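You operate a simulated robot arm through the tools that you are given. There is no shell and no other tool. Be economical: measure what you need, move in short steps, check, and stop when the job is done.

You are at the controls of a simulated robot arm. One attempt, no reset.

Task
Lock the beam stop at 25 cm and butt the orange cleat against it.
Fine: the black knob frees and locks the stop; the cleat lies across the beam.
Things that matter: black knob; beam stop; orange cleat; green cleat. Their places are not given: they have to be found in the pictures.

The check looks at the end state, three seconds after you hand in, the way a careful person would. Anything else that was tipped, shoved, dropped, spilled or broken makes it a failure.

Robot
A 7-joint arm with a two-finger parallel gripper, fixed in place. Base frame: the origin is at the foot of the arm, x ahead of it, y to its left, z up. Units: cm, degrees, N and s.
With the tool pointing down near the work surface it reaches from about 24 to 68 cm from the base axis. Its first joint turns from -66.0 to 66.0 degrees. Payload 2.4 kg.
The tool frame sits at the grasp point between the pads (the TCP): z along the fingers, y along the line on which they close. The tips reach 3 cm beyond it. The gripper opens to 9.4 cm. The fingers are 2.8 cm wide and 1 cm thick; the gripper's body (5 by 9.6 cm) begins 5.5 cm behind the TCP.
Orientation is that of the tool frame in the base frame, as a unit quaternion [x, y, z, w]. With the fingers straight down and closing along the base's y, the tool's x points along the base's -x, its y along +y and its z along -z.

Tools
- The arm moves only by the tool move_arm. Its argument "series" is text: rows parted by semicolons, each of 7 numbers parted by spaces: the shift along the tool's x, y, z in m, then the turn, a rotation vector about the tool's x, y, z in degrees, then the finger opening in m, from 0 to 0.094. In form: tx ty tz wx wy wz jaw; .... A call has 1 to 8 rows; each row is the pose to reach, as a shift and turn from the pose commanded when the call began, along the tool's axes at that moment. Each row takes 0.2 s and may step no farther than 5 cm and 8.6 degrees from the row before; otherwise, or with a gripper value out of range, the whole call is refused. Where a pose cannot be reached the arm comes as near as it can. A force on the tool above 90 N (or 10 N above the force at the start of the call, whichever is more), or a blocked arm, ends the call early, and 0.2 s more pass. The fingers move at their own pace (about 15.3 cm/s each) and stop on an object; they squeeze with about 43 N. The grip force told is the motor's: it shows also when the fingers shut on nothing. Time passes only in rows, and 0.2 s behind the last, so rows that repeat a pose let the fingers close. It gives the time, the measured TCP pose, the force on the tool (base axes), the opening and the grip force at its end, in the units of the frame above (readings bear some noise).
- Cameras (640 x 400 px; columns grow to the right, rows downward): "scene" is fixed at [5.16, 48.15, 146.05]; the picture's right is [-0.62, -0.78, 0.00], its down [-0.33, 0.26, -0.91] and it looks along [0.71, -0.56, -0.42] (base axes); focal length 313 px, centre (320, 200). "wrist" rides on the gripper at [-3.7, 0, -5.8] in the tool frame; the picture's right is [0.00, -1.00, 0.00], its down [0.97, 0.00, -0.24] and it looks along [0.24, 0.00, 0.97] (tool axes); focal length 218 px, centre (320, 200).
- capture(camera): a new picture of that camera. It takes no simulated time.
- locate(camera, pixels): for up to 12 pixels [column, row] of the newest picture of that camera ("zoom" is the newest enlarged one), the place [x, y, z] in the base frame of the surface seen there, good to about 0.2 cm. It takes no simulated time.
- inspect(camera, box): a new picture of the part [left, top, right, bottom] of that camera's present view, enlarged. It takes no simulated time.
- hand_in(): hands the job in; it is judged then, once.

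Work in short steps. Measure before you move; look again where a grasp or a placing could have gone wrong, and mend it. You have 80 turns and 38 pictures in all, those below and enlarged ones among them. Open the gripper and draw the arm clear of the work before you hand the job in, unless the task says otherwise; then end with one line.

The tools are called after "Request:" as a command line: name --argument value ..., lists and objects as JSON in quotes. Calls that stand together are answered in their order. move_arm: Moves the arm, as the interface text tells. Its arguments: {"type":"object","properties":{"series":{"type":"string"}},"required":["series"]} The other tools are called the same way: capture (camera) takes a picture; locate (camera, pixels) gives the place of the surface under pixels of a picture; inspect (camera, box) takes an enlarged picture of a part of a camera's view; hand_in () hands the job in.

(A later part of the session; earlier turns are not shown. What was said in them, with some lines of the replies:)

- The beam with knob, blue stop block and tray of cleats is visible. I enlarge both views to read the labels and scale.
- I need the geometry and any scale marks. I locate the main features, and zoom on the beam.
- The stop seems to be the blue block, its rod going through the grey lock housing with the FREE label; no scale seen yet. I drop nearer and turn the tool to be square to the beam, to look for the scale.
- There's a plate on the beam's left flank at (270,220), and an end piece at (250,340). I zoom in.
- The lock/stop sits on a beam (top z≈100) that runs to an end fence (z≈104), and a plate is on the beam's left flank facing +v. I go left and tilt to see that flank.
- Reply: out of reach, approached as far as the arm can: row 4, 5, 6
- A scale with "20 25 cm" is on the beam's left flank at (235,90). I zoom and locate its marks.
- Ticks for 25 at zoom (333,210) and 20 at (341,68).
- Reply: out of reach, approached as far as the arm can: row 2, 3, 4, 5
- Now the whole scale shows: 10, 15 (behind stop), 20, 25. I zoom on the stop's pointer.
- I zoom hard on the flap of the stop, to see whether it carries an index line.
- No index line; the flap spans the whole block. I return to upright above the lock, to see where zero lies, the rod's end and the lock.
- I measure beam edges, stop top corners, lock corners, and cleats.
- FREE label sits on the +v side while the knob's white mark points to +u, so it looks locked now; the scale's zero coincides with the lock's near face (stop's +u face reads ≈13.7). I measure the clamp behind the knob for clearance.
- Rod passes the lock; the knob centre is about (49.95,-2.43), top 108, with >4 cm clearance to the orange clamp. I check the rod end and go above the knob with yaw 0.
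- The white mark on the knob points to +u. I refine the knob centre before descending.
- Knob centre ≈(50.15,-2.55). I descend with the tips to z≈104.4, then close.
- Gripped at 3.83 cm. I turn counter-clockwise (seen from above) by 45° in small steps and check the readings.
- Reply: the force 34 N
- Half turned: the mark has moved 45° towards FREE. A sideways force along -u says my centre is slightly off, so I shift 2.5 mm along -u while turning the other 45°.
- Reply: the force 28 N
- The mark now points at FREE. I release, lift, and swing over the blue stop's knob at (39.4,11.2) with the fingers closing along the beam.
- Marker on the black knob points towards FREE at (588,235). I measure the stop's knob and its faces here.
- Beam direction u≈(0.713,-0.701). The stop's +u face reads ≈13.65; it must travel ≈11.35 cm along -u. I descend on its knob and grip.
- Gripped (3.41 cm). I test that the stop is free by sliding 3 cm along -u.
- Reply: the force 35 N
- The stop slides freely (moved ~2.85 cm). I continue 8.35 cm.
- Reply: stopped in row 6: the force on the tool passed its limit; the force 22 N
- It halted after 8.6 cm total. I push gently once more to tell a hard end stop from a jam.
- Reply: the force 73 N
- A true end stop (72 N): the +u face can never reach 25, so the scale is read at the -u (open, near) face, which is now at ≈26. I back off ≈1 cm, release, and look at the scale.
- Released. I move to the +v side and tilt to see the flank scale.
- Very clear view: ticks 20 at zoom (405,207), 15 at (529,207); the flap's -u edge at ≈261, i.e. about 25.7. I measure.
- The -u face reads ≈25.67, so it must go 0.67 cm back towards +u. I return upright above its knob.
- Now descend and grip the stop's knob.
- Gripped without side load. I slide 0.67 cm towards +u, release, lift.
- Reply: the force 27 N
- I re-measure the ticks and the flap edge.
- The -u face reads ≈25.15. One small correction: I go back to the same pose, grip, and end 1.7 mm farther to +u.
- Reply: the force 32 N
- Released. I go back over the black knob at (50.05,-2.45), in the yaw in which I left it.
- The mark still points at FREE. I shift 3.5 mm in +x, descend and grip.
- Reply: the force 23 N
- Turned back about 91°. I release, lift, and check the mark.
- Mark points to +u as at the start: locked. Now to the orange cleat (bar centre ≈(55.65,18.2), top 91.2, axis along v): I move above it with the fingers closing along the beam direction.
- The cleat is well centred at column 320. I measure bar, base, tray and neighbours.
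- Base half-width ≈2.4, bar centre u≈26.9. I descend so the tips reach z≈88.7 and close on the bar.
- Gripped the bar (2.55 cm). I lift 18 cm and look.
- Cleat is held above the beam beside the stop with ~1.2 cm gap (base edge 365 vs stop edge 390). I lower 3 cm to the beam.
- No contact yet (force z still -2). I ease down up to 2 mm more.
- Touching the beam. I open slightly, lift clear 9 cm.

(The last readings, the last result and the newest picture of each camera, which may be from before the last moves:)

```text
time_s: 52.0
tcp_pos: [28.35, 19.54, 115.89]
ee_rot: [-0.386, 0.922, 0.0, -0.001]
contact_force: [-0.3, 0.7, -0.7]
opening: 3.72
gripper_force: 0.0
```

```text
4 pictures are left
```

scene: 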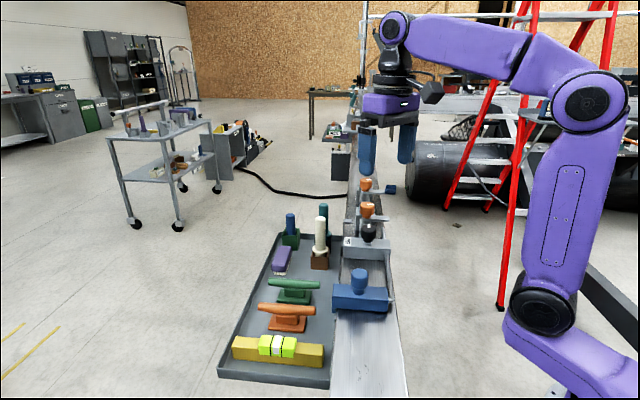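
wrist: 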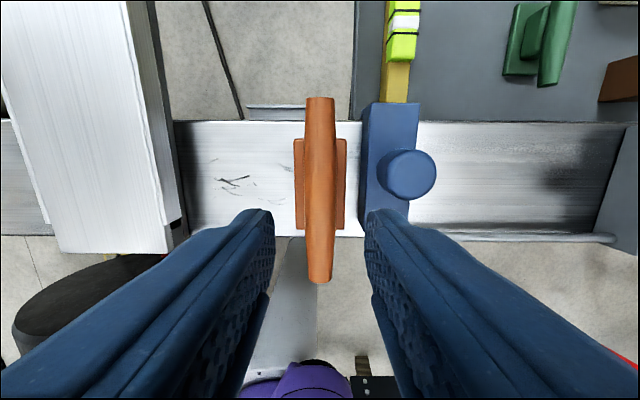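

The cleat stands free; gap between base edge (347) and stop (~362). I measure both and the fence.

Request:
locate --camera "wrist" --pixels '[[297, 150], [298, 220], [343, 150], [341, 222], [368, 112], [365, 195], [355, 150], [180, 180], [165, 100], [320, 110], [320, 260], [288, 190]]'

```text
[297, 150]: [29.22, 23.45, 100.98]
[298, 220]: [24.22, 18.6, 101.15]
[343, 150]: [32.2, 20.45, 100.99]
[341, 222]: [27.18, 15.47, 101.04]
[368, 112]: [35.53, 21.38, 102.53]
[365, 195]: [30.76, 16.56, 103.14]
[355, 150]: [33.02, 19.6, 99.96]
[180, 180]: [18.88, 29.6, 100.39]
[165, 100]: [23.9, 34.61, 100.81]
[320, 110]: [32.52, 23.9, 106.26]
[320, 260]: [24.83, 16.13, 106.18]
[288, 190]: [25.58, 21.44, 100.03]
```

Gap ≈1.3 cm, cleat square. I close the fingers, go behind it (-u side) and down so the tips clear the beam by ~4 mm.

Request:
move_arm --series "0 0.022 0 0 0 0 0; 0 0.044 0 0 0 0 0; 0 0.044 0.04 0 0 0 0; 0 0.044 0.08 0 0 0 0; 0 0.044 0.11 0 0 0 0; 0 0.044 0.125 0 0 0 0; 0 0.044 0.125 0 0 0 0"

```text
time_s: 53.6
tcp_pos: [24.99, 22.67, 103.14]
ee_rot: [-0.387, 0.922, 0.001, 0.0]
contact_force: [0.8, 0.0, 0.4]
opening: 0.0
gripper_force: 33.1
```

At u≈1.95, tips ~100.1-100.4, no contact. I push 2.3 cm towards +u slowly, watching force.

Request:
move_arm --series "0 -0.006 -0.001 0 0 0 0; 0 -0.012 -0.001 0 0 0 0; 0 -0.016 -0.001 0 0 0 0; 0 -0.019 -0.001 0 0 0 0; 0 -0.021 -0.001 0 0 0 0; 0 -0.023 -0.001 0 0 0 0; 0 -0.023 -0.001 0 0 0 0"

```text
time_s: 55.2
tcp_pos: [26.82, 20.98, 103.63]
ee_rot: [-0.386, 0.923, -0.001, -0.001]
contact_force: [-0.4, 0.5, 0.6]
opening: 0.01
gripper_force: 32.8
```

u≈4.4, still little force. I continue in 1 mm steps.

Request:
move_arm --series "0 -0.001 0 0 0 0 0; 0 -0.002 0 0 0 0 0; 0 -0.003 0 0 0 0 0; 0 -0.003 0 0 0 0 0"

```text
time_s: 56.2
tcp_pos: [27.02, 20.94, 103.46]
ee_rot: [-0.385, 0.923, -0.001, 0.0]
contact_force: [-14.9, 13.3, 5.3]
opening: 0.0
gripper_force: 32.9
```

20 N against -u: the cleat is butted on the locked stop. I back off, lift, and look.

Request:
move_arm --series "0 0.01 0 0 0 0 0; 0 0.02 0 0 0 0 0; 0 0.02 -0.04 0 0 0 0; 0 0.02 -0.08 0 0 0 0; 0 0.02 -0.12 0 0 0 0; 0 -0.01 -0.13 0 0 0 0; 0 -0.02 -0.13 0 0 0 0; 0 -0.02 -0.13 0 0 0 0"

Request:
move_arm --series "-0.03 0 0 0 8 0 0.06; -0.06 0 0 0 16 0 0.06; -0.09 0 0 0 24 0 0.06; -0.11 0 0 0 30 0 0.06; -0.11 0 0 0 30 0 0.06"

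Request:
inspect --camera "wrist" --box '[200, 80, 440, 230]'

```text
time_s: 58.0
tcp_pos: [28.65, 19.33, 116.35]
ee_rot: [-0.386, 0.923, 0.0, 0.0]
contact_force: [0.1, 0.9, 0.0]
opening: 0.01
gripper_force: 32.4
```

```text
time_s: 59.2
tcp_pos: [36.33, 27.08, 116.29]
ee_rot: [-0.373, 0.891, -0.101, -0.239]
contact_force: [0.2, 0.3, -1.0]
opening: 6.0
gripper_force: 0.1
```

```text
2.67 times, centred on (320, 155) of wrist
```

zoom: 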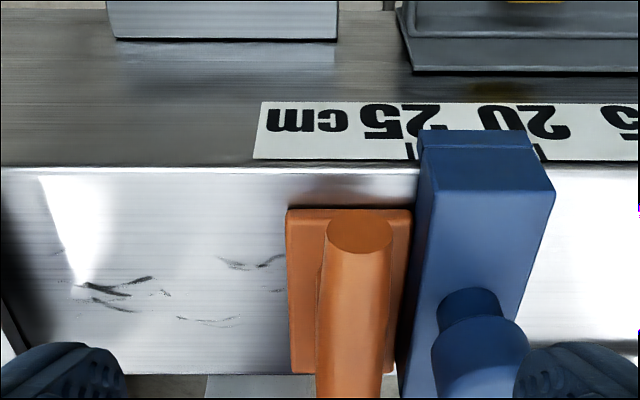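

The 25 tick shows at zoom (408,150), flap edge at 419. I measure precisely the reading and the cleat/stop gap.

Request:
locate --camera "zoom" --pixels '[[408, 150], [540, 152], [424, 140], [424, 160], [422, 190], [525, 140], [405, 230], [402, 300], [414, 230], [408, 200], [293, 230], [420, 260]]'

```text
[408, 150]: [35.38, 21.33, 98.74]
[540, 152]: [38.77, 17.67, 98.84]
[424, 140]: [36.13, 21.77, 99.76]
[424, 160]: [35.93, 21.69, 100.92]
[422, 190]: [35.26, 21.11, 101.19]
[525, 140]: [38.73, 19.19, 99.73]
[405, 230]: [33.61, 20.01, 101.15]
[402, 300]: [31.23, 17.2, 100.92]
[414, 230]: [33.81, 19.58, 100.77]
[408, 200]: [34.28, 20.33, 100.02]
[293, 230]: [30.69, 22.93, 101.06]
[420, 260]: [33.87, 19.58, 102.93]
```

3D: 25 tick u=10.30, stop face ≈10.3 → reads 25.0; cleat edge ≈10.2, in contact. I withdraw upward and take a last scene view.

Request:
move_arm --series "0.03 0 -0.02 0 -8 0 0.08; 0.06 0 -0.03 0 -16 0 0.08; 0.04 0 -0.07 0 -24 0 0.08; 0.02 0 -0.11 0 -30 0 0.08; 0.0 0 -0.15 0 -30 0 0.08; 0.0 0 -0.15 0 -30 0 0.08"

Request:
inspect --camera "scene" --box '[210, 160, 450, 400]'

```text
time_s: 60.6
tcp_pos: [41.42, 32.57, 129.13]
ee_rot: [-0.385, 0.923, -0.001, 0.0]
contact_force: [0.4, 0.5, -0.7]
opening: 7.98
gripper_force: 0.0
```

```text
1.67 times, centred on (330, 280) of scene
```

zoom: 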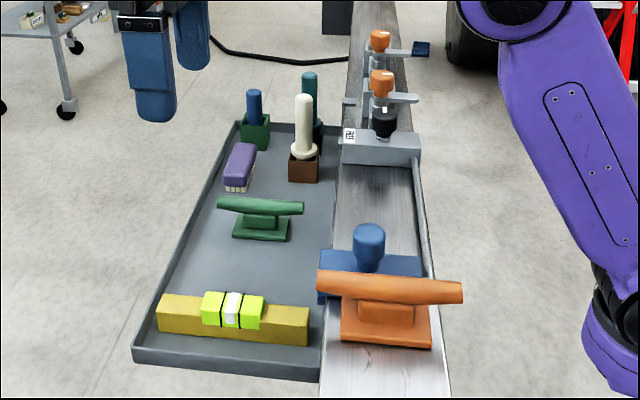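

The stop is locked at 25, the orange cleat lies across the beam against it, everything else is undisturbed, and the arm is clear. I hand in.

Request:
hand_in

```text
The job is handed in.
```

The beam stop is locked with its near face at 25 cm by my measurement (about ±0.1 cm), and the orange cleat lies across the beam, butted against that face. I read the scale at the near face because the stop hits its end of travel before its far face could reach 25.
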